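You operate a simulated robot arm through the tools that you are given. There is no shell and no other tool.

You are at the controls of a simulated two-armed robot. One attempt, no reset.

JOB
Seal the housing named on the orange sign in a bag.
Fine: free the brake, draw the slider out, open the mouth, lay it in, close the mouth, push the slider back, put the brake on and seal.
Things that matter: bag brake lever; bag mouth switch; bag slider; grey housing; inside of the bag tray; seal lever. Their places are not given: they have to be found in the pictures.

The check looks at the end state, three seconds after you hand in, the way a careful person would. Anything else that was tipped, shoved, dropped, spilled or broken makes it a failure. A push-on lid holds only when it is set on centred and level and pressed home; a screw cap is set on level and turned clockwise until tight.

ROBOT AND FRAMES
Two 7-joint arms with two-finger parallel grippers on one trunk that stands fixed in place. Base frame: the origin is at the foot of the trunk, x ahead of it, y to its left, z up. Units: m, degrees, N and s.
The left shoulder is at [0.071, 0.156, 1.28], the right one opposite. Each reaches about 1.231 m from its shoulder. Payload 3.91 kg a hand.
The tool frame of a hand sits at the grasp point between the pads (the TCP): z along the fingers, y along the line on which they close. The tips reach 0.03 m beyond it. The gripper opens to 0.11 m. The fingers are 0.02 m wide and 0.01 m thick; the gripper's body (0.048 by 0.112 m) begins 0.055 m behind the TCP.
Orientation is that of the tool frame in the base frame, as a unit quaternion [x, y, z, w]. With the fingers straight down and closing along the base's y, the tool's x points along the base's -x, its y along +y and its z along -z.

CONTROLS
- The arms move only by the tool arm_command. It takes "left_motion", "right_motion" or both (then of equal length, played together; a hand with none holds still); each is a list of rows, each a list of 7 numbers: the shift along the tool's x, y, z in m, then the turn, a rotation vector about the tool's x, y, z in degrees, then the gripper command, from -1 (shut) to 1 (fully open), values between in proportion. In form: [[dx, dy, dz, wx, wy, wz, claw], ...]. A call has 1 to 20 rows; each row shifts and turns the commanded pose from where the row before left it, along the tool's axes as they then stand. A row lasts 0.2 s, in which the tool goes at most 0.05 m and 8.6 degrees; a call with a longer step from one row to the next is refused whole, and so is a gripper value outside its range. A pose out of reach is approached as far as the arm can. The call stops where the force on the tool passes 90 N (or 10 N more than at its start, if that is more) or the arm is blocked; 0.2 s more then pass. The fingers move at their own pace (about 0.108 m/s each) and stop on an object; they squeeze with about 35 N. The grip force told is the motor's: it shows also when the fingers shut on nothing. Time passes only in rows, and 0.2 s behind the last, so rows that do not move let the fingers close. It gives the time, the measured TCP pose, the force on the tool (base axes), the opening and the grip force at its end, in the units of the frame above (readings bear some noise), with the torque about the TCP (base axes, N m) and any sound that the robot's microphone picked up.
- Cameras (640 x 400 px; columns grow to the right, rows downward): "scene" is now at [0.1397, -0.0131, 1.5077]; the picture's right is [-0.13, -0.99, -0.00], its down [-0.56, 0.08, -0.82] and it looks along [0.81, -0.11, -0.57] (base axes); focal length 322 px, centre (320, 200). "left" rides on the left gripper at [0.072, -0.017, -0.103] in its tool frame; the picture's right is [0.23, 0.97, 0.00], its down [-0.76, 0.18, -0.62] and it looks along [-0.61, 0.14, 0.78] (tool axes); focal length 222 px, centre (320, 200). "right" rides on the right gripper at [0.072, 0.017, -0.103] in its tool frame; the picture's right is [-0.23, 0.97, 0.00], its down [-0.76, -0.18, -0.62] and it looks along [-0.61, -0.14, 0.78] (tool axes); focal length 222 px, centre (320, 200).
- snapshot(camera): a new picture of that camera. The clock stands still meanwhile.
- slide_trunk(by): slides the trunk up (or, below 0, down) by that many m; the arms and the scene camera ride with it, the base frame stays. It gives what a move gives, with no picture.
- head_to(pan, tilt): turns the head with the scene camera to pan (to the left, within 86 degrees either way) and tilt (down, from -29 to 69), counted from straight ahead of the robot. It gives what a move gives.
- locate(camera, pixels): for up to 12 pixels [column, row] of the newest picture of that camera ("zoom" is the newest enlarged one), the place [x, y, z] in the base frame of the surface seen there, good to about 0.003 m. The clock stands still meanwhile.
- close_up(camera, box): a new picture of the part [left, top, right, bottom] of that camera's present view, enlarged. The clock stands still meanwhile.
- job_done(): hands the job in; it is judged then, once.

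Unless the task says otherwise, let go and move clear before handing in.

The tools are called after "Emit:" by a JSON object that holds its "api" and its "payload". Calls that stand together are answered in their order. arm_command: Moves the arms, as the interface text tells. Its arguments: {"type":"object","properties":{"left_motion":{"type":"array"},"right_motion":{"type":"array"}},"required":[]} The other tools are called the same way: slide_trunk (by) moves the trunk up or down; head_to (pan, tilt) turns the head that bears the scene camera; snapshot (camera) takes a picture; locate (camera, pixels) gives the place of the surface under pixels of a picture; close_up (camera, box) takes an enlarged picture of a part of a camera's view; job_done () hands the job in.

At the start:

```text
clock: 0.0
left_tool_pos: [0.8688, 0.1066, 1.2916]
left_tcp_rot: [0.0, 1.0, 0.0, 0.0]
left_force: [-0.3, -0.2, 0.5]
left_torque: [0.02, 0.0, -0.01]
left_width: 0.1101
left_finger_force: 0.0
right_tool_pos: [0.5105, -0.3866, 1.3089]
right_tcp_rot: [-0.001, 1.0, 0.0, -0.001]
right_force: [0.1, -0.6, 0.4]
right_torque: [-0.03, 0.02, -0.02]
right_width: 0.1103
right_finger_force: 0.1
trunk travel left (down, up): [-0.725, 0.215]
head pan, tilt (commanded): [-7.8, 34.7]
```

scene: 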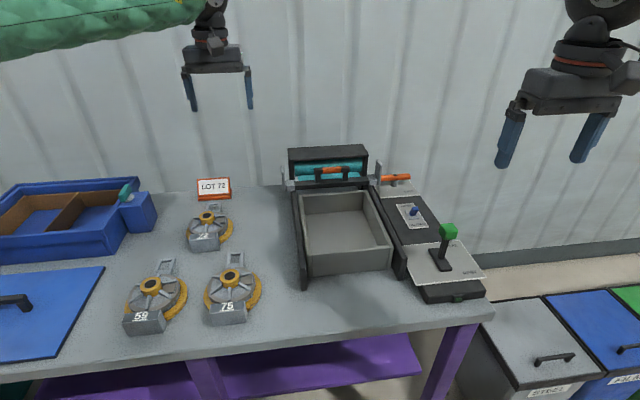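
right: 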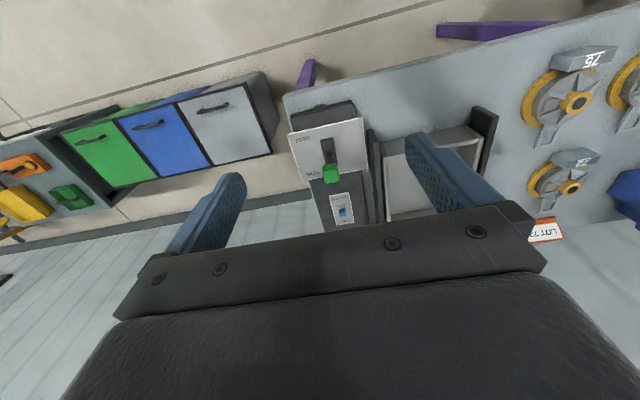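
left: 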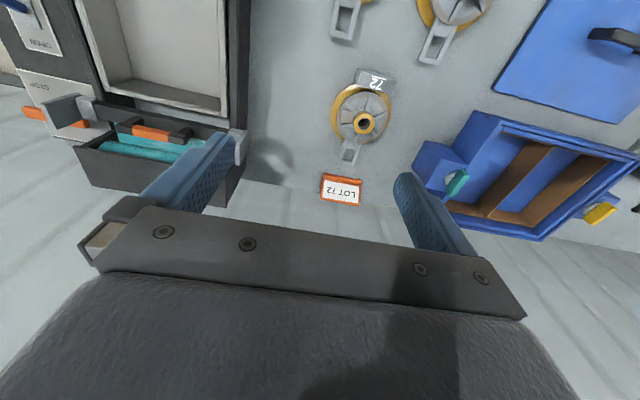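

The sign at (214,188) reads "LOT 72", and there are three housings, at (207,230), (152,300) and (232,290). I'll take close-ups of the sign, housings and bagging machine.

Emit:
{"api": "close_up", "payload": {"camera": "scene", "box": [110, 170, 280, 340]}}

Emit:
{"api": "close_up", "payload": {"camera": "scene", "box": [270, 130, 500, 310]}}

Emit:
{"api": "close_up", "payload": {"camera": "left", "box": [0, 0, 260, 200]}}

Emit:
{"api": "close_up", "payload": {"camera": "right", "box": [260, 80, 500, 250]}}

```text
2.35 times, centred on (195, 255) of scene
```

zoom: 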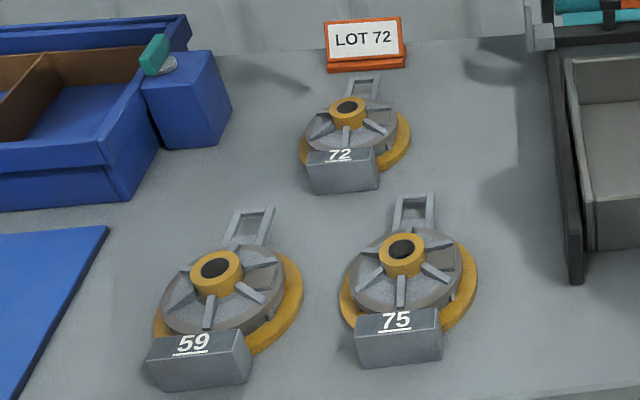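

```text
2.22 times, centred on (385, 220) of scene
```

zoom: 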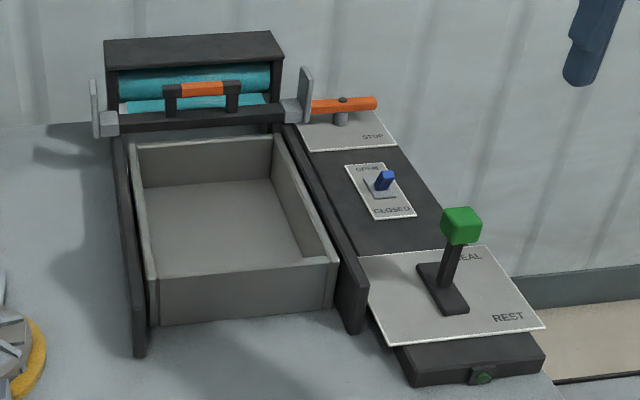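

```text
2.00 times, centred on (130, 100) of left
```

zoom: 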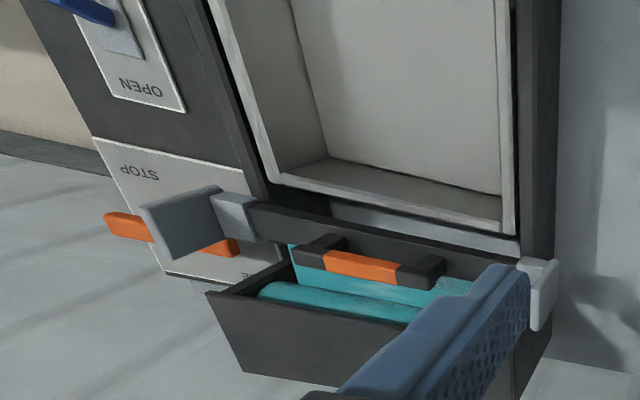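

```text
2.35 times, centred on (380, 165) of right
```

zoom: 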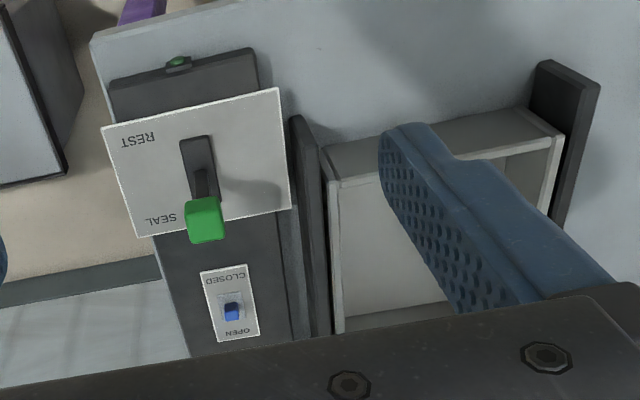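

The sign says LOT 72, which matches the housing at (207,230). The machine has an orange brake lever at (395,178), a blue mouth switch at (413,211), a green seal lever at (448,232) and a slider with an orange grip at (330,170). I'll measure these places.

Emit:
{"api": "close_up", "payload": {"camera": "scene", "box": [360, 160, 500, 310]}}

Emit:
{"api": "locate", "payload": {"camera": "scene", "pixels": [[331, 170], [318, 173], [346, 171], [395, 178], [408, 177], [384, 180], [413, 211], [448, 230], [441, 266], [340, 245], [299, 280], [404, 270]]}}

Emit:
{"api": "locate", "payload": {"camera": "scene", "pixels": [[208, 216], [203, 233], [203, 243], [229, 233], [190, 230], [213, 206], [214, 188], [214, 197], [204, 250], [300, 196], [365, 192], [390, 268]]}}

```text
2.67 times, centred on (430, 235) of scene
```

zoom: 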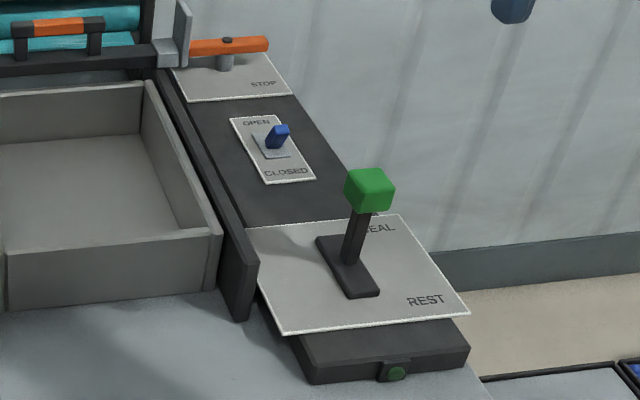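

```text
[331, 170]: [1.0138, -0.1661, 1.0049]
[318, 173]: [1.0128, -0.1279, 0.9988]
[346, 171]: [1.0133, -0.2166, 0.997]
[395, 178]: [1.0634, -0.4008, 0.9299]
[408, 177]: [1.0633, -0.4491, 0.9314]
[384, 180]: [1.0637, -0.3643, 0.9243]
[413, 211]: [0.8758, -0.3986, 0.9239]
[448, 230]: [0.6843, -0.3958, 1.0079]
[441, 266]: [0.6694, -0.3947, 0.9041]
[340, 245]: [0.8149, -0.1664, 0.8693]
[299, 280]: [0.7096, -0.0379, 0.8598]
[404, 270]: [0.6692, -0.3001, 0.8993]
```

```text
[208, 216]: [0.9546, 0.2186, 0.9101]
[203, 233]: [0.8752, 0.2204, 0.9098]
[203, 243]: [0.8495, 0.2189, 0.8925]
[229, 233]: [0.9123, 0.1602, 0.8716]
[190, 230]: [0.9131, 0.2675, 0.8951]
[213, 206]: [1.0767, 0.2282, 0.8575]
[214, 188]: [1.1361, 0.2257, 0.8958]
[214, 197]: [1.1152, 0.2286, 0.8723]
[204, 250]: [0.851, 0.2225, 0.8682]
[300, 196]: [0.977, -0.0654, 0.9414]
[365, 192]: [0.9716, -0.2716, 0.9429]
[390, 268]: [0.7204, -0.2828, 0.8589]
```

Table is near z≈0.857, the tray floor near 0.869 and housing 72's boss near (0.955,0.219,0.91). I need more detail on the housing, so I'll take left-camera close-ups.

Emit:
{"api": "close_up", "payload": {"camera": "left", "box": [310, 50, 430, 210]}}

Emit:
{"api": "locate", "payload": {"camera": "left", "pixels": [[364, 124], [375, 83], [360, 77], [393, 85], [390, 112], [334, 112], [349, 155], [347, 164], [356, 145], [385, 97], [345, 105], [375, 130]]}}

Emit:
{"api": "close_up", "payload": {"camera": "scene", "box": [175, 190, 245, 255]}}

```text
2.50 times, centred on (370, 130) of left
```

zoom: 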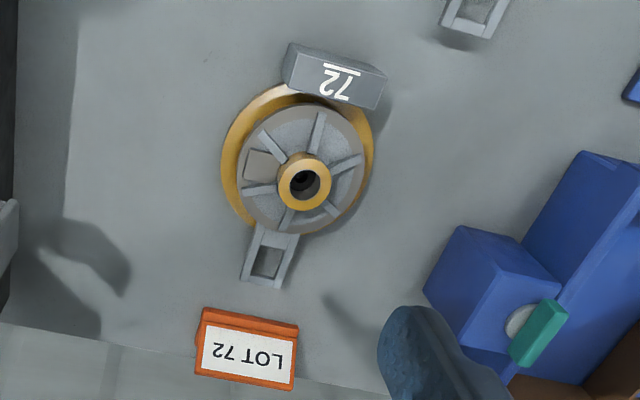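

```text
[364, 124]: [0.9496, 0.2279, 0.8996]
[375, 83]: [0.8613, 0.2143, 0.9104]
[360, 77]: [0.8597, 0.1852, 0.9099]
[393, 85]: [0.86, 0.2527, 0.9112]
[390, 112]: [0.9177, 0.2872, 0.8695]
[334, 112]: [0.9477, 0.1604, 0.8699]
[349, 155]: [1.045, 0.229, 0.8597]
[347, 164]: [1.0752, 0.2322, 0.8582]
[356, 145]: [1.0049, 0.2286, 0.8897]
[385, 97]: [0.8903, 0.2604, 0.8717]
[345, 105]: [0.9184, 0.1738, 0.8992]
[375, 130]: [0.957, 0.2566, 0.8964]
```

```text
6.15 times, centred on (210, 222) of scene
```

zoom: 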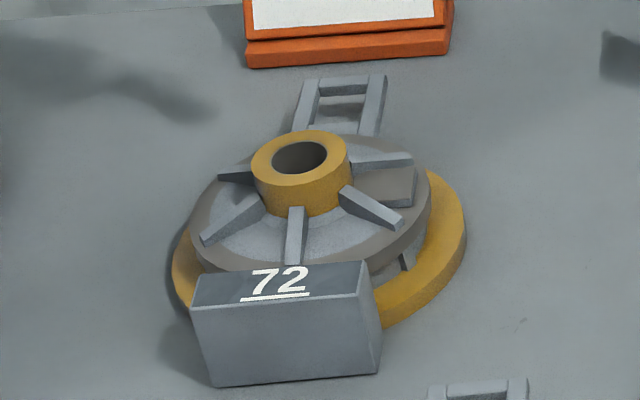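

Housing 72 has its block toward the robot and its hook toward the back. Before touching the machine I want a closer view of the brake and switch, so I'll bring the right hand's camera over them.

Emit:
{"api": "arm_command", "payload": {"right_motion": [[-0.042, 0, 0.018, 0, 0, 0, 1], [-0.042, 0, 0.018, 0, 0, 0, 1], [-0.042, 0, 0.018, 0, 0, 0, 1], [-0.042, 0, 0.018, 0, 0, 0, 1], [-0.042, 0, 0.018, 0, 0, 0, 1], [-0.042, 0, 0.018, 0, 0, 0, 1]]}}

Emit:
{"api": "snapshot", "payload": {"camera": "right"}}

Emit:
{"api": "snapshot", "payload": {"camera": "scene"}}

```text
clock: 1.4
left_tool_pos: [0.8715, 0.1076, 1.2892]
left_tcp_rot: [0.0, 1.0, 0.0, -0.002]
left_force: [-0.2, 0.4, 0.4]
left_torque: [-0.02, 0.03, 0.01]
left_width: 0.1098
left_finger_force: 0.1
right_tool_pos: [0.7634, -0.387, 1.1971]
right_tcp_rot: [0.001, 1.0, 0.001, 0.0]
right_force: [-0.2, -0.3, 0.6]
right_torque: [-0.01, 0.03, 0.01]
right_width: 0.1099
right_finger_force: 0.1
trunk travel left (down, up): [-0.725, 0.215]
head pan, tilt (commanded): [-7.8, 34.7]
```

```text
taken
```

right: 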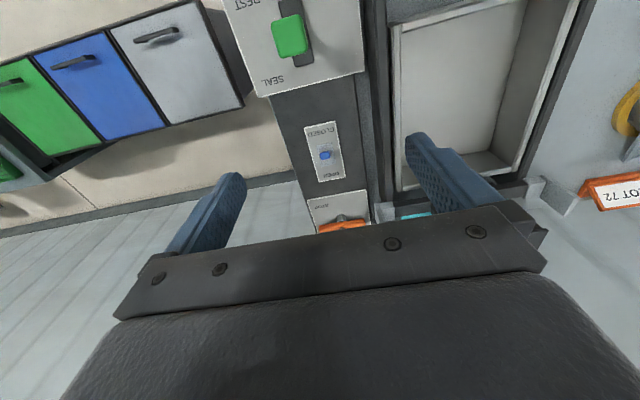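

```text
taken
```

scene: 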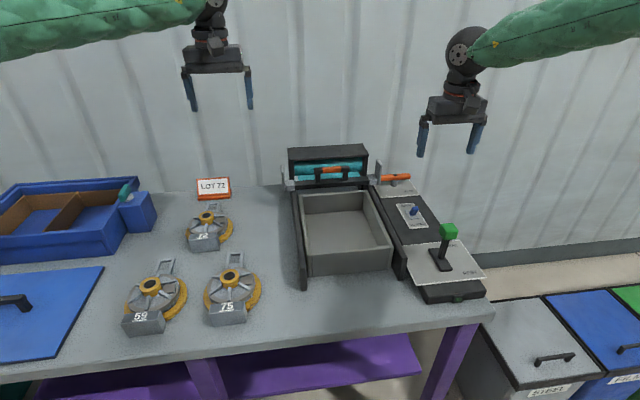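

The brake at (342,225) in the right view is hidden behind the gripper body. I'll move the right hand further ahead to get it in view.

Emit:
{"api": "arm_command", "payload": {"right_motion": [[-0.045, 0, 0, 0, 0, 0, 1], [-0.045, 0, 0, 0, 0, 0, 1], [-0.045, 0, 0, 0, 0, 0, 1], [-0.045, 0, 0, 0, 0, 0, 1]]}}

Emit:
{"api": "snapshot", "payload": {"camera": "right"}}

Emit:
{"api": "close_up", "payload": {"camera": "right", "box": [220, 0, 480, 190]}}

```text
clock: 2.4
left_tool_pos: [0.8723, 0.1078, 1.2883]
left_tcp_rot: [0.0, 1.0, 0.0, -0.002]
left_force: [0.5, 0.1, -1.0]
left_torque: [-0.01, 0.0, 0.02]
left_width: 0.1097
left_finger_force: 0.1
right_tool_pos: [0.9474, -0.3864, 1.2007]
right_tcp_rot: [0.0, 1.0, 0.0, -0.002]
right_force: [0.3, 0.8, 0.2]
right_torque: [0.02, 0.02, 0.0]
right_width: 0.1099
right_finger_force: 0.2
trunk travel left (down, up): [-0.725, 0.215]
head pan, tilt (commanded): [-7.8, 34.7]
```

```text
taken
```

right: 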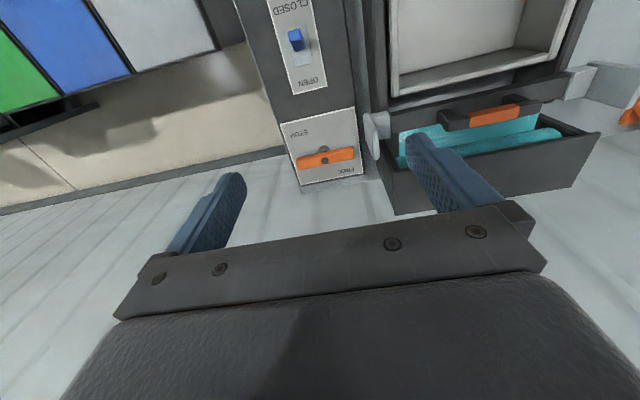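

```text
2.11 times, centred on (350, 95) of right
```

zoom: 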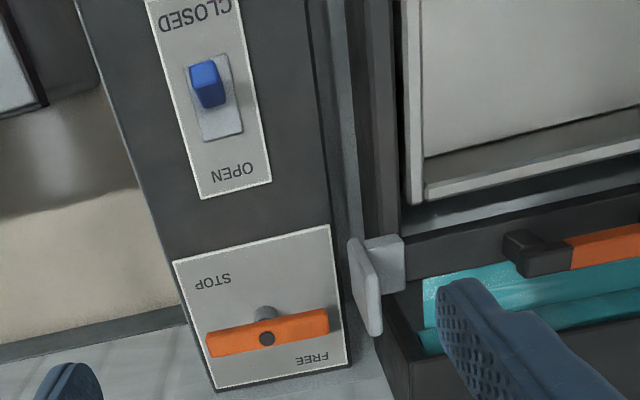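

I can read the brake plate now: STOP at zoom (213,280), FREE at (312,358), and an orange T-bar on a post. Next I'll measure the lever, the switch and the slider handle.

Emit:
{"api": "locate", "payload": {"camera": "zoom", "pixels": [[213, 280], [312, 358], [267, 338], [212, 345], [325, 320], [265, 311], [177, 265], [325, 230], [218, 388], [346, 362], [206, 72], [222, 130]]}}

Emit:
{"api": "close_up", "payload": {"camera": "right", "box": [285, 110, 375, 195]}}

Emit:
{"api": "locate", "payload": {"camera": "right", "pixels": [[495, 113], [455, 121], [530, 106], [380, 125], [580, 80], [400, 100], [450, 92], [545, 130], [540, 50], [398, 80], [298, 40], [305, 60]]}}

```text
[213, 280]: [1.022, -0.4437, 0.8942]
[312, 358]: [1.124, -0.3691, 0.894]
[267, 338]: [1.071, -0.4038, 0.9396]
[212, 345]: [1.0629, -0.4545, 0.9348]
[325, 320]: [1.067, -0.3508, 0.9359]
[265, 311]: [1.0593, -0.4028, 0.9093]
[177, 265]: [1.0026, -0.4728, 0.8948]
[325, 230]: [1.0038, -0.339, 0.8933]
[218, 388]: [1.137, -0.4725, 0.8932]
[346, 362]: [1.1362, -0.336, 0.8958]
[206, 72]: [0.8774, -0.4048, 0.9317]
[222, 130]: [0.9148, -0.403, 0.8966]
```

```text
4.71 times, centred on (330, 152) of right
```

zoom: 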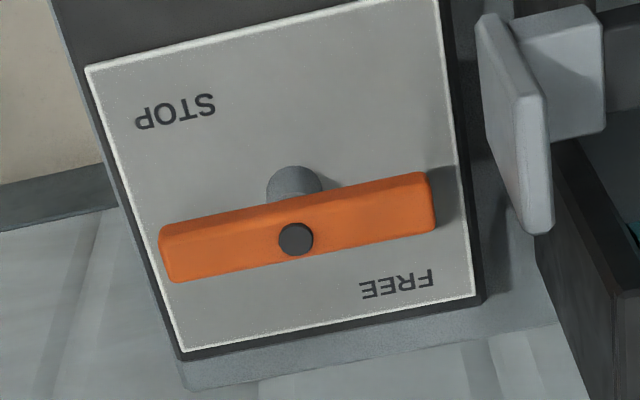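

```text
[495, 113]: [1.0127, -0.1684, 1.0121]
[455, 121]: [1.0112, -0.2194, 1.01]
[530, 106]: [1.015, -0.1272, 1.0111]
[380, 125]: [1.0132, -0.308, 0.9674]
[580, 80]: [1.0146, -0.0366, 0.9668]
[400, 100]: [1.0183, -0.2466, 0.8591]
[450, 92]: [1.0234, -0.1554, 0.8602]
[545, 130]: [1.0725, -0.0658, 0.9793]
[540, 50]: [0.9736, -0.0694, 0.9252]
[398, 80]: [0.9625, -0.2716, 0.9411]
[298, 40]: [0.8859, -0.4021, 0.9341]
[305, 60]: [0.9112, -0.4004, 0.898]
```

The brake's T-bar is centred at (1.07,-0.404,0.935) and runs along y, with STOP below its -y tip. FREE sits left of where that tip would point ahead, so freeing should be a 90° counter-clockwise turn seen from above. I'll check wall clearance and inspect the seal lever and switch first.

Emit:
{"api": "locate", "payload": {"camera": "scene", "pixels": [[400, 100], [250, 150], [270, 180], [230, 110], [290, 160], [360, 155], [288, 185], [378, 170], [340, 148], [300, 185], [330, 180], [336, 178]]}}

Emit:
{"api": "close_up", "payload": {"camera": "scene", "box": [395, 195, 495, 310]}}

Emit:
{"api": "close_up", "payload": {"camera": "scene", "box": [275, 135, 425, 225]}}

```text
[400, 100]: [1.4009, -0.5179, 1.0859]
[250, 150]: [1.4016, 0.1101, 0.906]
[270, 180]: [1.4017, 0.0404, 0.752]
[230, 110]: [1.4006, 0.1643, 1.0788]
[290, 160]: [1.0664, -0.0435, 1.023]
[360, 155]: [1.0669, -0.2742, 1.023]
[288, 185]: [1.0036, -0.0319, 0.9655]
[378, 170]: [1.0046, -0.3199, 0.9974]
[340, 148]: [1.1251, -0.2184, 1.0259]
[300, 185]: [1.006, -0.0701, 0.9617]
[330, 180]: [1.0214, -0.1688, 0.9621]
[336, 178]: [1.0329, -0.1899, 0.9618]
```

```text
3.48 times, centred on (445, 252) of scene
```

zoom: 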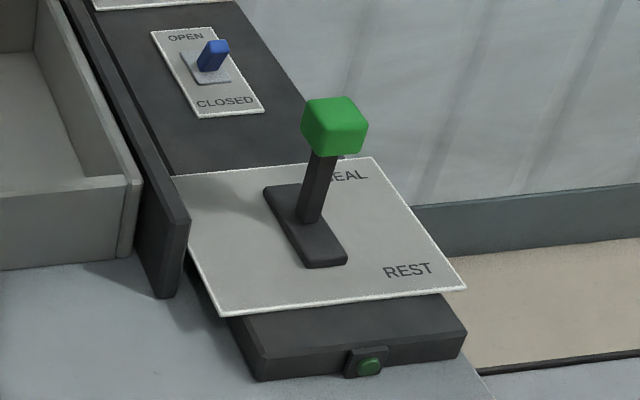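

```text
4.27 times, centred on (350, 180) of scene
```

zoom: 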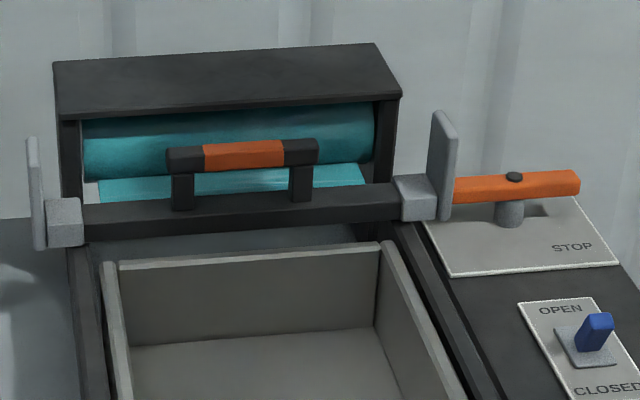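

The wall is at x=1.40, so there's plenty of clearance. I'll move the right hand above the brake and turn it 90° clockwise so the fingers close along x on the bar.

Emit:
{"api": "arm_command", "payload": {"right_motion": [[-0.041, -0.006, 0, 0, 0, 0, 0], [-0.041, -0.006, 0, 0, 0, 0, 0], [-0.041, -0.006, 0, 0, 0, 0, 0], [0, 0, 0.01, 0, 0, 8.2, 0], [0, 0, 0.01, 0, 0, 8.2, 0], [0, 0, 0.01, 0, 0, 8.2, 0], [0, 0, 0.01, 0, 0, 8.2, 0], [0, 0, 0.01, 0, 0, 8.2, 0], [0, 0, 0.01, 0, 0, 8.2, 0], [0, 0, 0.01, 0, 0, 8.2, 0], [0, 0, 0.01, 0, 0, 8.2, 0], [0, 0, 0.01, 0, 0, 8.2, 0], [0, 0, 0.01, 0, 0, 8.2, 0], [0, 0, 0.01, 0, 0, 8, 0]]}}

Emit:
{"api": "snapshot", "payload": {"camera": "right"}}

Emit:
{"api": "snapshot", "payload": {"camera": "scene"}}

```text
clock: 5.4
left_tool_pos: [0.8699, 0.1076, 1.2906]
left_tcp_rot: [0.0, 1.0, 0.001, 0.0]
left_force: [0.3, 0.3, -0.8]
left_torque: [-0.02, -0.03, 0.01]
left_width: 0.1102
left_finger_force: 0.1
right_tool_pos: [0.9761, -0.4196, 1.1005]
right_tcp_rot: [0.707, 0.707, 0.001, -0.001]
right_force: [0.6, 0.6, -0.3]
right_torque: [0.0, 0.02, -0.01]
right_width: 0.055
right_finger_force: 0.1
right hand out of reach, approached as far as the arm can: row 2, 3, 7, 9, 11, 12, 13
trunk travel left (down, up): [-0.725, 0.215]
head pan, tilt (commanded): [-7.8, 34.7]
```

```text
taken
```

right: 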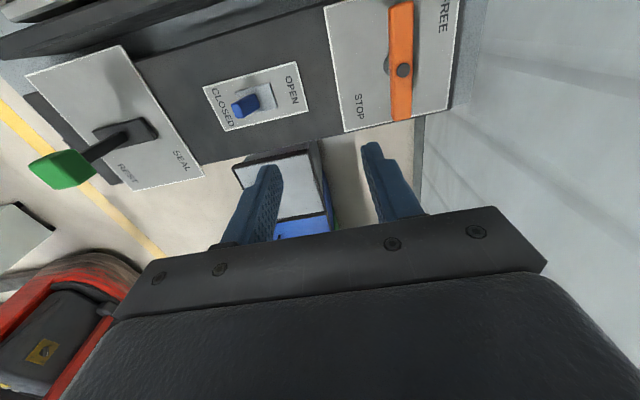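

```text
taken
```

scene: 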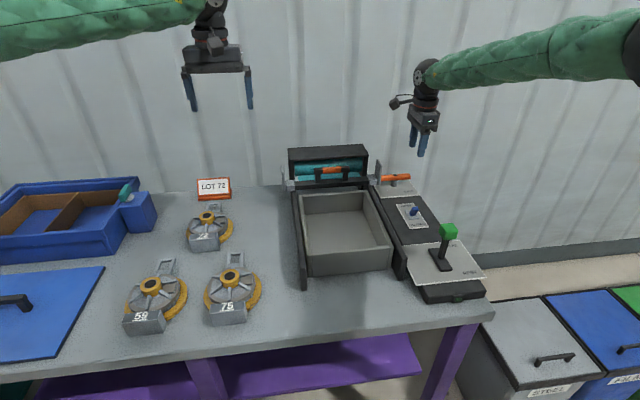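

The straight-down pose over the brake is out of reach; the hand stopped at x=0.976. Instead I'll push the bar's -y tip forward with closed fingers and the hand pitched ahead about 45°. First I'll undo the 90° turn and rise a little.

Emit:
{"api": "arm_command", "payload": {"right_motion": [[0, 0, -0.01, 0, 0, -8.2, -1], [0, 0, -0.01, 0, 0, -8.2, -1], [0, 0, -0.01, 0, 0, -8.2, -1], [0, 0, -0.01, 0, 0, -8.2, -1], [0, 0, -0.01, 0, 0, -8.2, -1], [0, 0, -0.01, 0, 0, -8.2, -1], [0, 0, -0.01, 0, 0, -8.2, -1], [0, 0, -0.01, 0, 0, -8.2, -1], [0, 0, -0.01, 0, 0, -8.2, -1], [0, 0, -0.01, 0, 0, -8.2, -1], [0, 0, -0.01, 0, 0, -8, -1], [0.045, 0, 0, 0, 0, 0, -1], [0.045, 0, 0, 0, 0, 0, -1], [0.045, 0, 0, 0, 0, 0, -1]]}}

```text
clock: 8.4
left_tool_pos: [0.8677, 0.1073, 1.2927]
left_tcp_rot: [-0.001, 1.0, 0.001, 0.0]
left_force: [-0.6, 0.4, 0.3]
left_torque: [0.0, 0.0, 0.0]
left_width: 0.11
left_finger_force: 0.1
right_tool_pos: [0.8395, -0.4207, 1.2098]
right_tcp_rot: [-0.001, 1.0, 0.0, 0.0]
right_force: [0.9, -0.6, 0.2]
right_torque: [0.03, -0.02, 0.0]
right_width: 0.0
right_finger_force: 35.0
trunk travel left (down, up): [-0.725, 0.215]
head pan, tilt (commanded): [-7.8, 34.7]
```

The commanded pose tracks what was actually reached, which helps. Now I'll pitch the right hand 45° forward, then lower the trunk by 0.1 m for better reach.

Emit:
{"api": "arm_command", "payload": {"right_motion": [[0, 0, 0, 0, -7.5, 0, -1], [0, 0, 0, 0, -7.5, 0, -1], [0, 0, 0, 0, -7.5, 0, -1], [0, 0, 0, 0, -7.5, 0, -1], [0, 0, 0, 0, -7.5, 0, -1], [0, 0, 0, 0, -7.5, 0, -1]]}}

Emit:
{"api": "slide_trunk", "payload": {"by": -0.1}}

Emit:
{"api": "snapshot", "payload": {"camera": "right"}}

Emit:
{"api": "snapshot", "payload": {"camera": "scene"}}

```text
clock: 9.8
left_tool_pos: [0.8694, 0.1062, 1.2894]
left_tcp_rot: [-0.001, 1.0, 0.0, 0.0]
left_force: [0.4, 0.2, -0.9]
left_torque: [0.0, -0.02, -0.01]
left_width: 0.1099
left_finger_force: 0.1
right_tool_pos: [0.8433, -0.4187, 1.2115]
right_tcp_rot: [0.0, 0.924, 0.0, 0.383]
right_force: [-0.5, -1.1, 0.1]
right_torque: [0.01, -0.03, 0.0]
right_width: 0.0
right_finger_force: 35.4
trunk travel left (down, up): [-0.725, 0.215]
head pan, tilt (commanded): [-7.8, 34.7]
```

```text
clock: 11.1
left_tool_pos: [0.8695, 0.1073, 1.1915]
left_tcp_rot: [0.001, 1.0, 0.0, 0.0]
left_force: [-0.1, 0.7, -0.5]
left_torque: [-0.03, 0.01, 0.01]
left_width: 0.1101
left_finger_force: 0.0
right_tool_pos: [0.8417, -0.4197, 1.1124]
right_tcp_rot: [-0.001, 0.924, 0.001, 0.383]
right_force: [-0.2, 0.3, 0.2]
right_torque: [-0.03, 0.02, 0.0]
right_width: 0.0
right_finger_force: 35.1
trunk travel left (down, up): [-0.625, 0.315]
head pan, tilt (commanded): [-7.8, 34.7]
```

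```text
taken
```

right: 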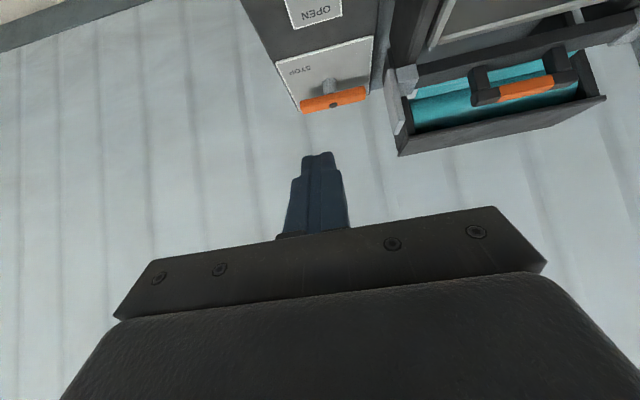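

```text
taken
```

scene: 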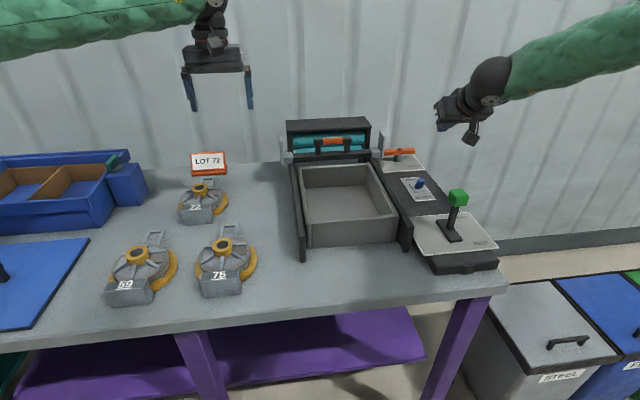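

The right hand now points 45° forward with its TCP at (0.842,-0.420,1.112). I'll bring the closed tip to just in front of the brake bar's -y end, staying above it for now.

Emit:
{"api": "arm_command", "payload": {"right_motion": [[-0.0065, -0.0058, 0.0382, 0, 0, 0, -1], [-0.0065, -0.0058, 0.0382, 0, 0, 0, -1], [-0.0065, -0.0058, 0.0382, 0, 0, 0, -1], [-0.0065, -0.0058, 0.0382, 0, 0, 0, -1], [-0.0065, -0.0058, 0.0382, 0, 0, 0, -1]]}}

Emit:
{"api": "snapshot", "payload": {"camera": "right"}}

Emit:
{"api": "close_up", "payload": {"camera": "scene", "box": [340, 90, 500, 210]}}

```text
clock: 12.3
left_tool_pos: [0.8713, 0.1065, 1.1891]
left_tcp_rot: [-0.001, 1.0, 0.001, 0.0]
left_force: [-0.8, -0.7, 0.3]
left_torque: [-0.01, 0.0, 0.0]
left_width: 0.11
left_finger_force: 0.0
right_tool_pos: [1.0027, -0.4465, 0.9983]
right_tcp_rot: [0.0, 0.924, 0.001, 0.382]
right_force: [-0.7, 0.3, 1.1]
right_torque: [0.0, 0.02, 0.01]
right_width: 0.0001
right_finger_force: 34.8
trunk travel left (down, up): [-0.625, 0.315]
head pan, tilt (commanded): [-7.8, 34.7]
```

```text
taken
```

right: 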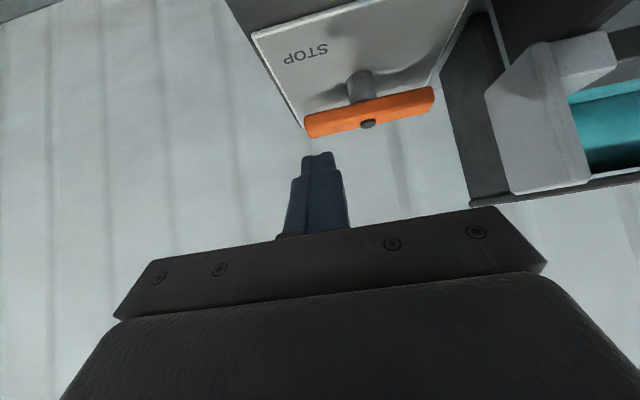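

```text
3.33 times, centred on (420, 150) of scene
```

zoom: 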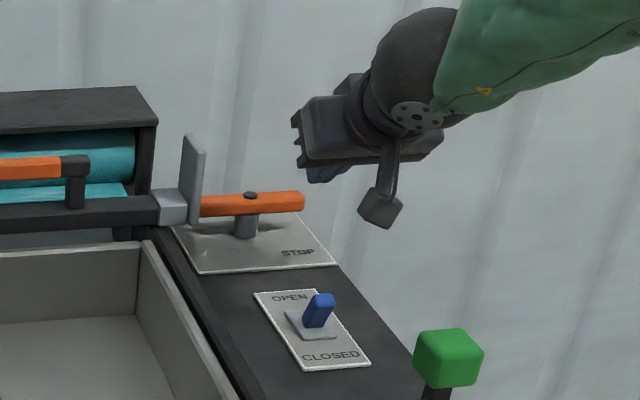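

The camera pod hangs under the wrist and would pass close over the blue switch, so I'll reduce the pitch to 35°. Then I'll lower the closed tip in front of the bar's -y end.

Emit:
{"api": "arm_command", "payload": {"right_motion": [[0, 0, 0, 0, 5, 0, -1], [0, 0, 0, 0, 5, 0, -1], [0.0092, 0, 0.0262, 0, 0, 0, -1], [0.0092, 0, 0.0262, 0, 0, 0, -1], [0, 0, 0, 0, 0, 0, -1]]}}

Emit:
{"api": "snapshot", "payload": {"camera": "right"}}

Emit:
{"api": "close_up", "payload": {"camera": "scene", "box": [340, 90, 500, 210]}}

```text
clock: 13.5
left_tool_pos: [0.8685, 0.1076, 1.1925]
left_tcp_rot: [0.0, 1.0, 0.0, 0.0]
left_force: [0.1, 0.1, 0.5]
left_torque: [0.01, 0.01, -0.01]
left_width: 0.1098
left_finger_force: 0.1
right_tool_pos: [1.0163, -0.4465, 0.9455]
right_tcp_rot: [0.0, 0.954, 0.0, 0.301]
right_force: [-0.1, -0.2, 0.0]
right_torque: [0.0, 0.02, 0.03]
right_width: 0.0001
right_finger_force: 34.5
trunk travel left (down, up): [-0.625, 0.315]
head pan, tilt (commanded): [-7.8, 34.7]
```

```text
taken
```

right: 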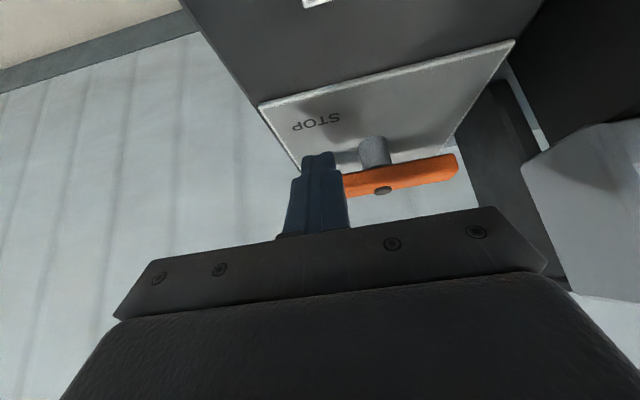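

```text
3.33 times, centred on (420, 150) of scene
```

zoom: 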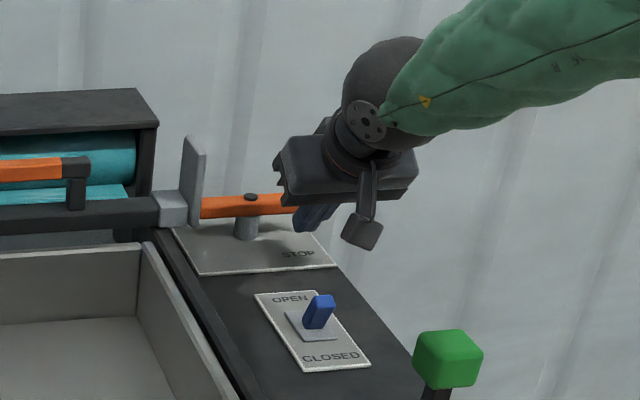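

The closed tip is at about (1.032,-0.447,0.922), just in front of the bar's -y end. I'll nudge it forward about 3 cm to test the counter-clockwise direction.

Emit:
{"api": "arm_command", "payload": {"right_motion": [[-0.00655, 0, 0.00459, 0, 0, 0, -1], [-0.00655, 0, 0.00459, 0, 0, 0, -1], [-0.00655, 0, 0.00459, 0, 0, 0, -1], [-0.00655, 0, 0.00459, 0, 0, 0, -1]]}}

Emit:
{"api": "snapshot", "payload": {"camera": "right"}}

Emit:
{"api": "close_up", "payload": {"camera": "scene", "box": [340, 90, 500, 210]}}

```text
clock: 14.5
left_tool_pos: [0.8699, 0.1072, 1.1895]
left_tcp_rot: [0.001, 1.0, 0.0, -0.001]
left_force: [0.0, -0.5, 0.1]
left_torque: [0.0, 0.01, -0.02]
left_width: 0.11
left_finger_force: 0.1
right_tool_pos: [1.0483, -0.4482, 0.9437]
right_tcp_rot: [-0.001, 0.954, 0.0, 0.301]
right_force: [-1.4, -1.7, -2.0]
right_torque: [-0.06, 0.08, -0.04]
right_width: 0.0
right_finger_force: 34.9
trunk travel left (down, up): [-0.625, 0.315]
head pan, tilt (commanded): [-7.8, 34.7]
```

```text
taken
```

right: 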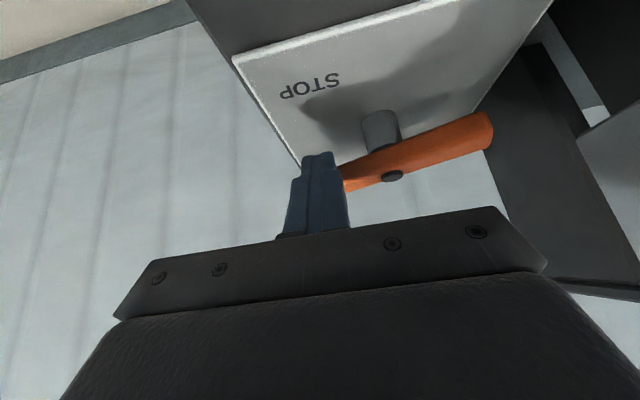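

```text
3.33 times, centred on (420, 150) of scene
```

zoom: 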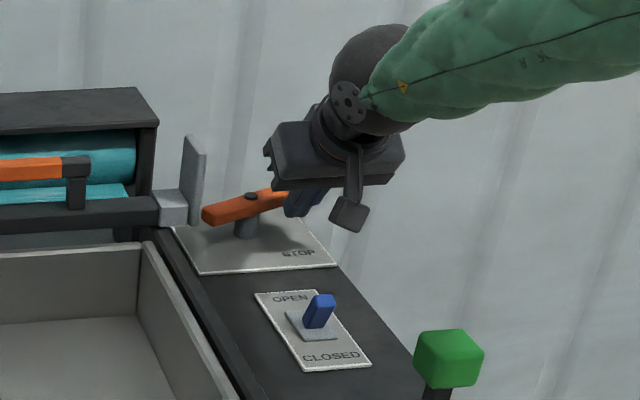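

The bar is turning counter-clockwise with only about 2 N, as I guessed. I'll continue along the arc to a full quarter turn.

Emit:
{"api": "arm_command", "payload": {"right_motion": [[-0.0086, 0, 0.006, 0, 0, 0, -1], [-0.0074, 0.003, 0.0052, 0, 0, 0, -1], [-0.0085, 0.0054, 0.006, 0, 0, 0, -1], [-0.007, 0.008, 0.0049, 0, 0, 0, -1], [-0.0049, 0.0095, 0.0034, 0, 0, 0, -1], [0, 0.005, 0, 0, 0, 0, -1], [0, 0, 0, 0, 0, 0, -1]]}}

Emit:
{"api": "snapshot", "payload": {"camera": "right"}}

Emit:
{"api": "close_up", "payload": {"camera": "scene", "box": [340, 90, 500, 210]}}

```text
clock: 16.1
left_tool_pos: [0.8688, 0.1043, 1.1912]
left_tcp_rot: [0.0, 1.0, 0.001, 0.0]
left_force: [-0.1, 0.7, 0.0]
left_torque: [0.02, 0.02, -0.06]
left_width: 0.1102
left_finger_force: 0.1
right_tool_pos: [1.0573, -0.4266, 0.9653]
right_tcp_rot: [0.001, 0.953, 0.0, 0.302]
right_force: [-1.8, -18.6, 7.9]
right_torque: [-0.43, -0.04, -0.16]
right_width: 0.0
right_finger_force: 35.2
right hand out of reach, approached as far as the arm can: row 1, 2, 3, 4, 5
trunk travel left (down, up): [-0.625, 0.315]
head pan, tilt (commanded): [-7.8, 34.7]
```

```text
taken
```

right: 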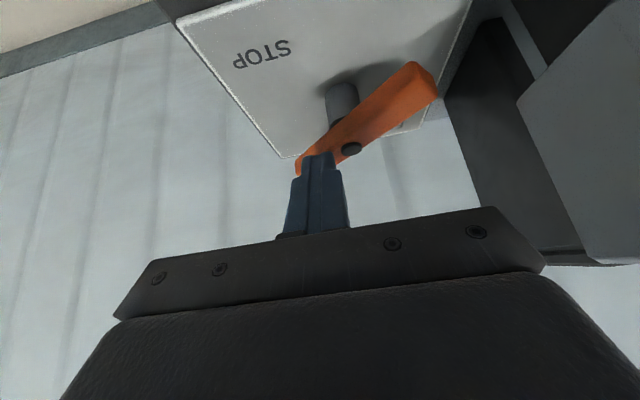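

```text
3.33 times, centred on (420, 150) of scene
```

zoom: 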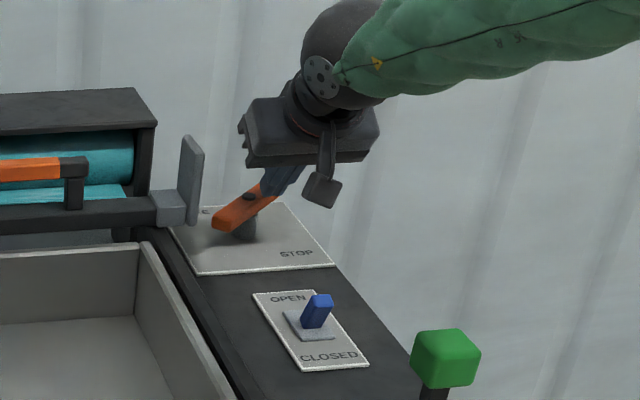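

The lever has turned about 55°, but the arm ran out of reach with the TCP stuck at x=1.057. I'll back off and up, lower the trunk another 0.1 m and pitch the hand further forward to finish the turn.

Emit:
{"api": "arm_command", "payload": {"right_motion": [[-0.0064, -0.004, -0.0352, 0, 0, 0, -1], [-0.0064, -0.004, -0.0352, 0, 0, 0, -1], [-0.0064, -0.004, -0.0352, 0, 0, 0, -1], [-0.0064, -0.004, -0.0352, 0, 0, 0, -1], [0, 0, 0, 0, -7, 0, -1], [0, 0, 0, 0, -7, 0, -1], [0, 0, 0, 0, -6, 0, -1]]}}

Emit:
{"api": "slide_trunk", "payload": {"by": -0.1}}

Emit:
{"api": "snapshot", "payload": {"camera": "right"}}

Emit:
{"api": "close_up", "payload": {"camera": "scene", "box": [340, 60, 500, 180]}}

```text
clock: 17.7
left_tool_pos: [0.8694, 0.104, 1.1913]
left_tcp_rot: [-0.001, 1.0, 0.001, 0.001]
left_force: [1.2, -0.7, 0.3]
left_torque: [0.08, 0.02, 0.0]
left_width: 0.1103
left_finger_force: 0.2
right_tool_pos: [0.9986, -0.4435, 1.0947]
right_tcp_rot: [0.001, 0.887, 0.003, 0.462]
right_force: [-0.1, -0.6, 0.7]
right_torque: [0.02, 0.04, 0.04]
right_width: 0.0003
right_finger_force: 34.5
trunk travel left (down, up): [-0.625, 0.315]
head pan, tilt (commanded): [-7.8, 34.7]
```

```text
clock: 19.1
left_tool_pos: [0.8688, 0.107, 1.0913]
left_tcp_rot: [0.001, 1.0, 0.001, 0.0]
left_force: [-0.5, -0.7, 0.5]
left_torque: [0.03, -0.02, 0.03]
left_width: 0.11
left_finger_force: 0.0
right_tool_pos: [0.9992, -0.4412, 0.9953]
right_tcp_rot: [0.0, 0.887, 0.0, 0.462]
right_force: [-0.1, 0.2, 1.0]
right_torque: [-0.01, -0.01, 0.01]
right_width: 0.0
right_finger_force: 35.0
trunk travel left (down, up): [-0.525, 0.415]
head pan, tilt (commanded): [-7.8, 34.7]
```

```text
taken
```

right: 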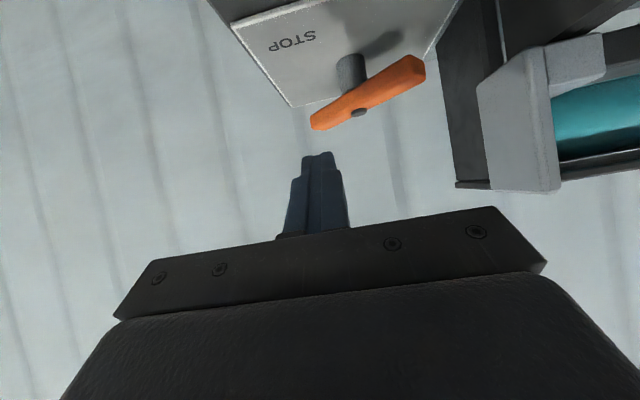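

```text
3.33 times, centred on (420, 120) of scene
```

zoom: 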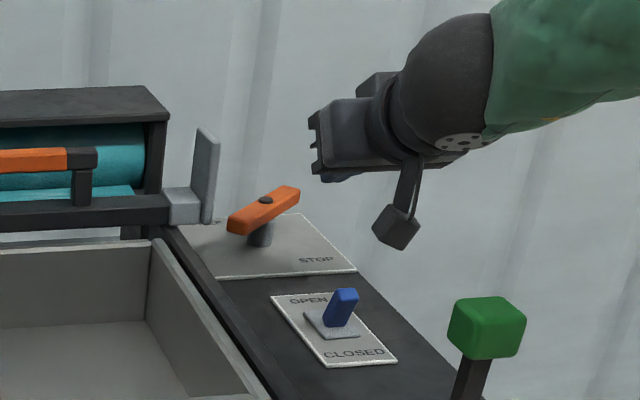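

The bar is now diagonal, with ends near (318,122) and (418,68) in the right view. I'll measure its angle.

Emit:
{"api": "locate", "payload": {"camera": "right", "pixels": [[320, 120], [415, 72], [358, 112], [345, 105], [395, 82], [290, 42], [310, 38]]}}

```text
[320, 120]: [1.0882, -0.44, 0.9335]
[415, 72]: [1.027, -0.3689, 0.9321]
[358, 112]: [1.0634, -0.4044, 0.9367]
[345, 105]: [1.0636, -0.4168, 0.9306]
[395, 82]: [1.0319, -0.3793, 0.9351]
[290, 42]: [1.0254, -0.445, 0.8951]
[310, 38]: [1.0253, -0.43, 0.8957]
```

The bar stands at about 41°, so it needs roughly 49° more. I'll place the tip behind its -y end at (1.062,-0.458,0.924).

Emit:
{"api": "arm_command", "payload": {"right_motion": [[-0.0218, -0.017, 0.0311, 0, 0, 0, -1], [0.0221, 0, 0.0155, 0, 0, 0, -1], [0.0221, 0, 0.0155, 0, 0, 0, -1]]}}

Emit:
{"api": "snapshot", "payload": {"camera": "right"}}

Emit:
{"api": "close_up", "payload": {"camera": "scene", "box": [340, 60, 500, 180]}}

```text
clock: 19.9
left_tool_pos: [0.8708, 0.1078, 1.0898]
left_tcp_rot: [-0.001, 1.0, 0.0, -0.001]
left_force: [1.2, -0.3, -0.3]
left_torque: [-0.01, 0.0, -0.02]
left_width: 0.1102
left_finger_force: 0.1
right_tool_pos: [1.0381, -0.4567, 0.939]
right_tcp_rot: [0.0, 0.888, 0.0, 0.461]
right_force: [0.7, 0.2, 0.5]
right_torque: [-0.02, 0.01, -0.04]
right_width: 0.0001
right_finger_force: 34.9
trunk travel left (down, up): [-0.525, 0.415]
head pan, tilt (commanded): [-7.8, 34.7]
```

```text
taken
```

right: 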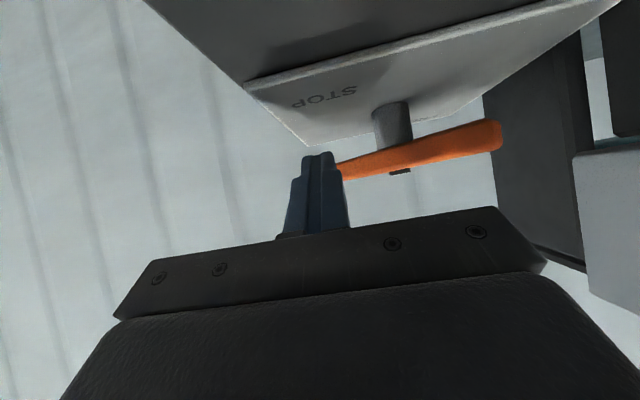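

```text
3.33 times, centred on (420, 120) of scene
```

zoom: 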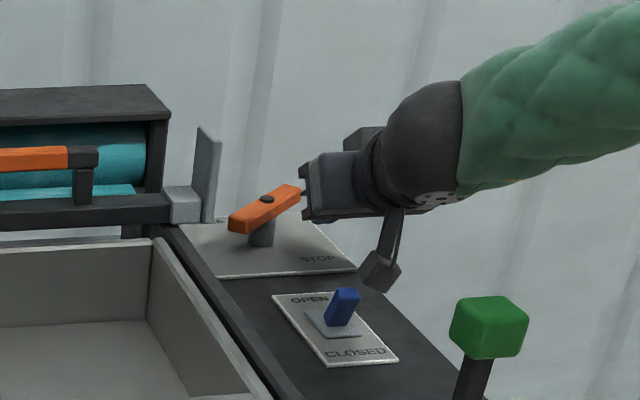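

The tip is in place behind the bar. Now the arc to finish the quarter turn.

Emit:
{"api": "arm_command", "payload": {"right_motion": [[-0.0098, 0.012, 0.0139, 0, 0, 0, -1], [-0.0062, 0.0075, 0.0088, 0, 0, 0, -1], [-0.003, 0.0078, 0.0043, 0, 0, 0, -1], [-0.0011, 0.0082, 0.0016, 0, 0, 0, -1], [0, 0.006, 0, 0, 0, 0, -1], [0, 0, 0, 0, 0, 0, -1]]}}

Emit:
{"api": "snapshot", "payload": {"camera": "right"}}

Emit:
{"api": "close_up", "payload": {"camera": "scene", "box": [340, 60, 500, 180]}}

```text
clock: 21.3
left_tool_pos: [0.8677, 0.1011, 1.0936]
left_tcp_rot: [0.0, 1.0, 0.002, 0.001]
left_force: [0.5, -0.9, -0.4]
left_torque: [0.02, -0.04, 0.02]
left_width: 0.1102
left_finger_force: 0.0
right_tool_pos: [1.0704, -0.4293, 0.941]
right_tcp_rot: [0.006, 0.886, -0.001, 0.464]
right_force: [-1.7, -76.4, 15.4]
right_torque: [-0.13, 0.06, 0.2]
right_width: 0.0
right_finger_force: 34.6
trunk travel left (down, up): [-0.525, 0.415]
head pan, tilt (commanded): [-7.8, 34.7]
```

```text
taken
```

right: 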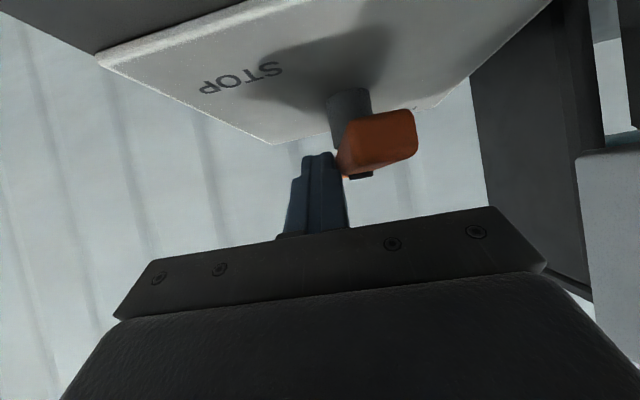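

```text
3.33 times, centred on (420, 120) of scene
```

zoom: 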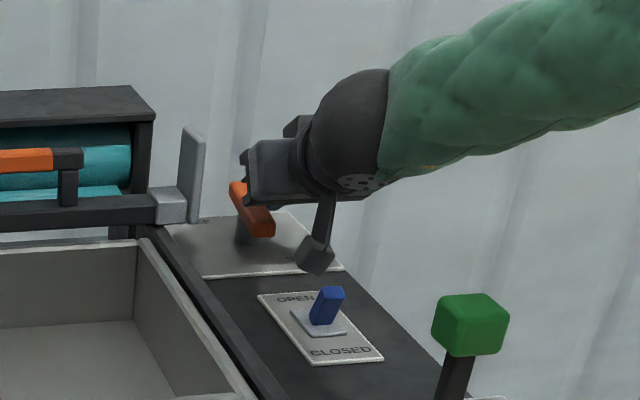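

A -76 N side force means the lever has hit its stop, and the bar now points along x. I'll back away sideways and up, then verify.

Emit:
{"api": "arm_command", "payload": {"right_motion": [[0, -0.012, 0, 0, 0, 0, -1], [0, -0.012, 0, 0, 0, 0, -1], [0, 0, -0.04, 0, 0, 0, -1], [0, 0, -0.04, 0, 0, 0, -1], [0, 0, -0.04, 0, 0, 0, -1]]}}

Emit:
{"api": "snapshot", "payload": {"camera": "right"}}

Emit:
{"api": "close_up", "payload": {"camera": "scene", "box": [270, 60, 510, 260]}}

```text
clock: 22.5
left_tool_pos: [0.8684, 0.1072, 1.0928]
left_tcp_rot: [0.0, 1.0, 0.001, 0.001]
left_force: [0.2, 0.5, 0.1]
left_torque: [0.0, -0.03, 0.03]
left_width: 0.1102
left_finger_force: 0.1
right_tool_pos: [0.9714, -0.4367, 1.0093]
right_tcp_rot: [-0.001, 0.887, 0.0, 0.462]
right_force: [0.2, 0.5, 0.3]
right_torque: [-0.02, 0.0, 0.01]
right_width: 0.0
right_finger_force: 34.5
trunk travel left (down, up): [-0.525, 0.415]
head pan, tilt (commanded): [-7.8, 34.7]
```

```text
taken
```

right: 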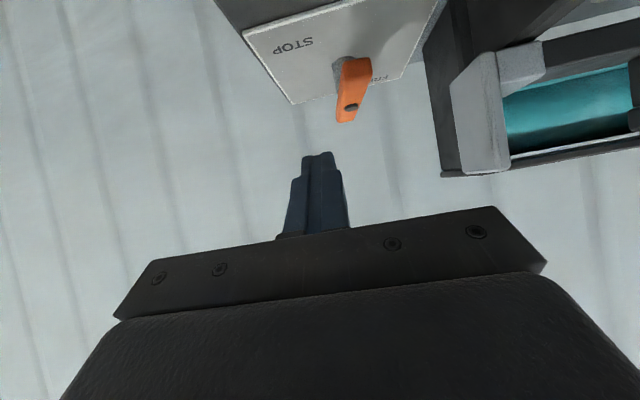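

```text
2.00 times, centred on (390, 160) of scene
```

zoom: 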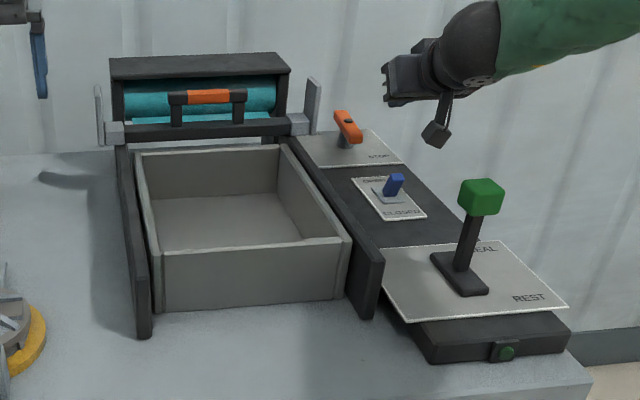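

The brake bar now points ahead along x. I'll measure its angle to confirm it's on FREE.

Emit:
{"api": "close_up", "payload": {"camera": "right", "box": [240, 0, 460, 140]}}

Emit:
{"api": "locate", "payload": {"camera": "right", "pixels": [[357, 65], [345, 117], [351, 106], [354, 85]]}}

Emit:
{"api": "locate", "payload": {"camera": "scene", "pixels": [[439, 118], [450, 128], [466, 153], [510, 158], [500, 192], [375, 108], [362, 110], [388, 109]]}}

```text
2.86 times, centred on (350, 70) of right
```

zoom: 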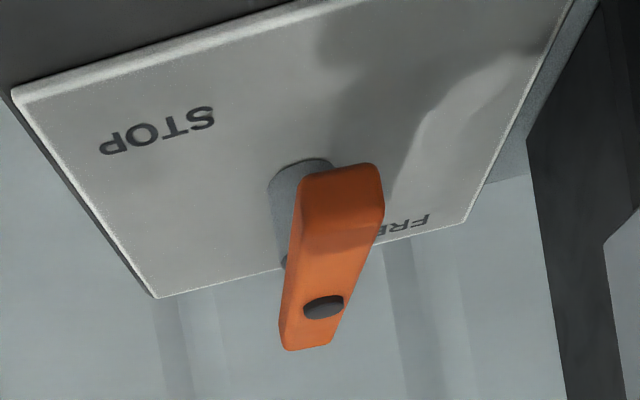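

```text
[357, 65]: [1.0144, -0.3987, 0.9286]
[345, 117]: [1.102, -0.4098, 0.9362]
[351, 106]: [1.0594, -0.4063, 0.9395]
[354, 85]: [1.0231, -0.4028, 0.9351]
```

```text
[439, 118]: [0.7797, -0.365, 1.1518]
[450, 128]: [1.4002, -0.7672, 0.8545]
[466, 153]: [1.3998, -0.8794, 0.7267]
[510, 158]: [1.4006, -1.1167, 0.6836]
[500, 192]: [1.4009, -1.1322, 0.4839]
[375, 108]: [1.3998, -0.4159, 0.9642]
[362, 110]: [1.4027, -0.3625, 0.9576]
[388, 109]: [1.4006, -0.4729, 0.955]
```

The bar sits at roughly 83–85°, hard against its stop, and the slider will confirm whether the brake is free. Now I'll measure the slider handle precisely.

Emit:
{"api": "close_up", "payload": {"camera": "scene", "box": [280, 80, 400, 155]}}

Emit:
{"api": "locate", "payload": {"camera": "zoom", "pixels": [[300, 130], [300, 145], [300, 120], [240, 150], [380, 140], [300, 190], [300, 210], [250, 185], [100, 130], [300, 70], [300, 100], [560, 160]]}}

```text
5.33 times, centred on (340, 118) of scene
```

zoom: 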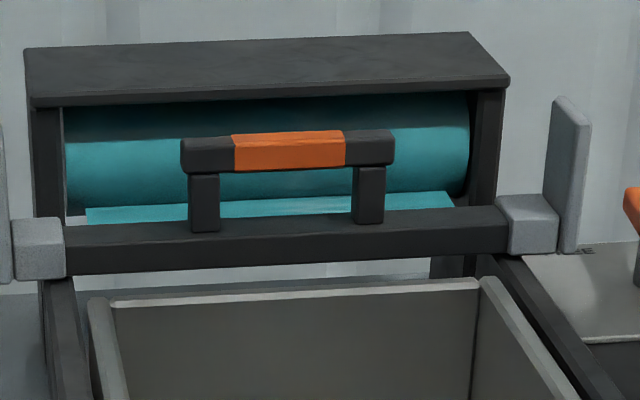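

```text
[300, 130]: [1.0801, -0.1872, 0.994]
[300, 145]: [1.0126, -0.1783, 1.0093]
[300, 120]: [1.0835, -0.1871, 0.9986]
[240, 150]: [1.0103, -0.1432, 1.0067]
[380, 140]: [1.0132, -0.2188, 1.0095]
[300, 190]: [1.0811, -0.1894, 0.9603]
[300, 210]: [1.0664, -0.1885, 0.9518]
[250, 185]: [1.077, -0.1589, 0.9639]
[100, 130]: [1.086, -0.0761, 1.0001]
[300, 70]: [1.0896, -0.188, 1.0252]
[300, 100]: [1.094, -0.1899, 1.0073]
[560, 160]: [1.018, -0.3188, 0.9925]
```

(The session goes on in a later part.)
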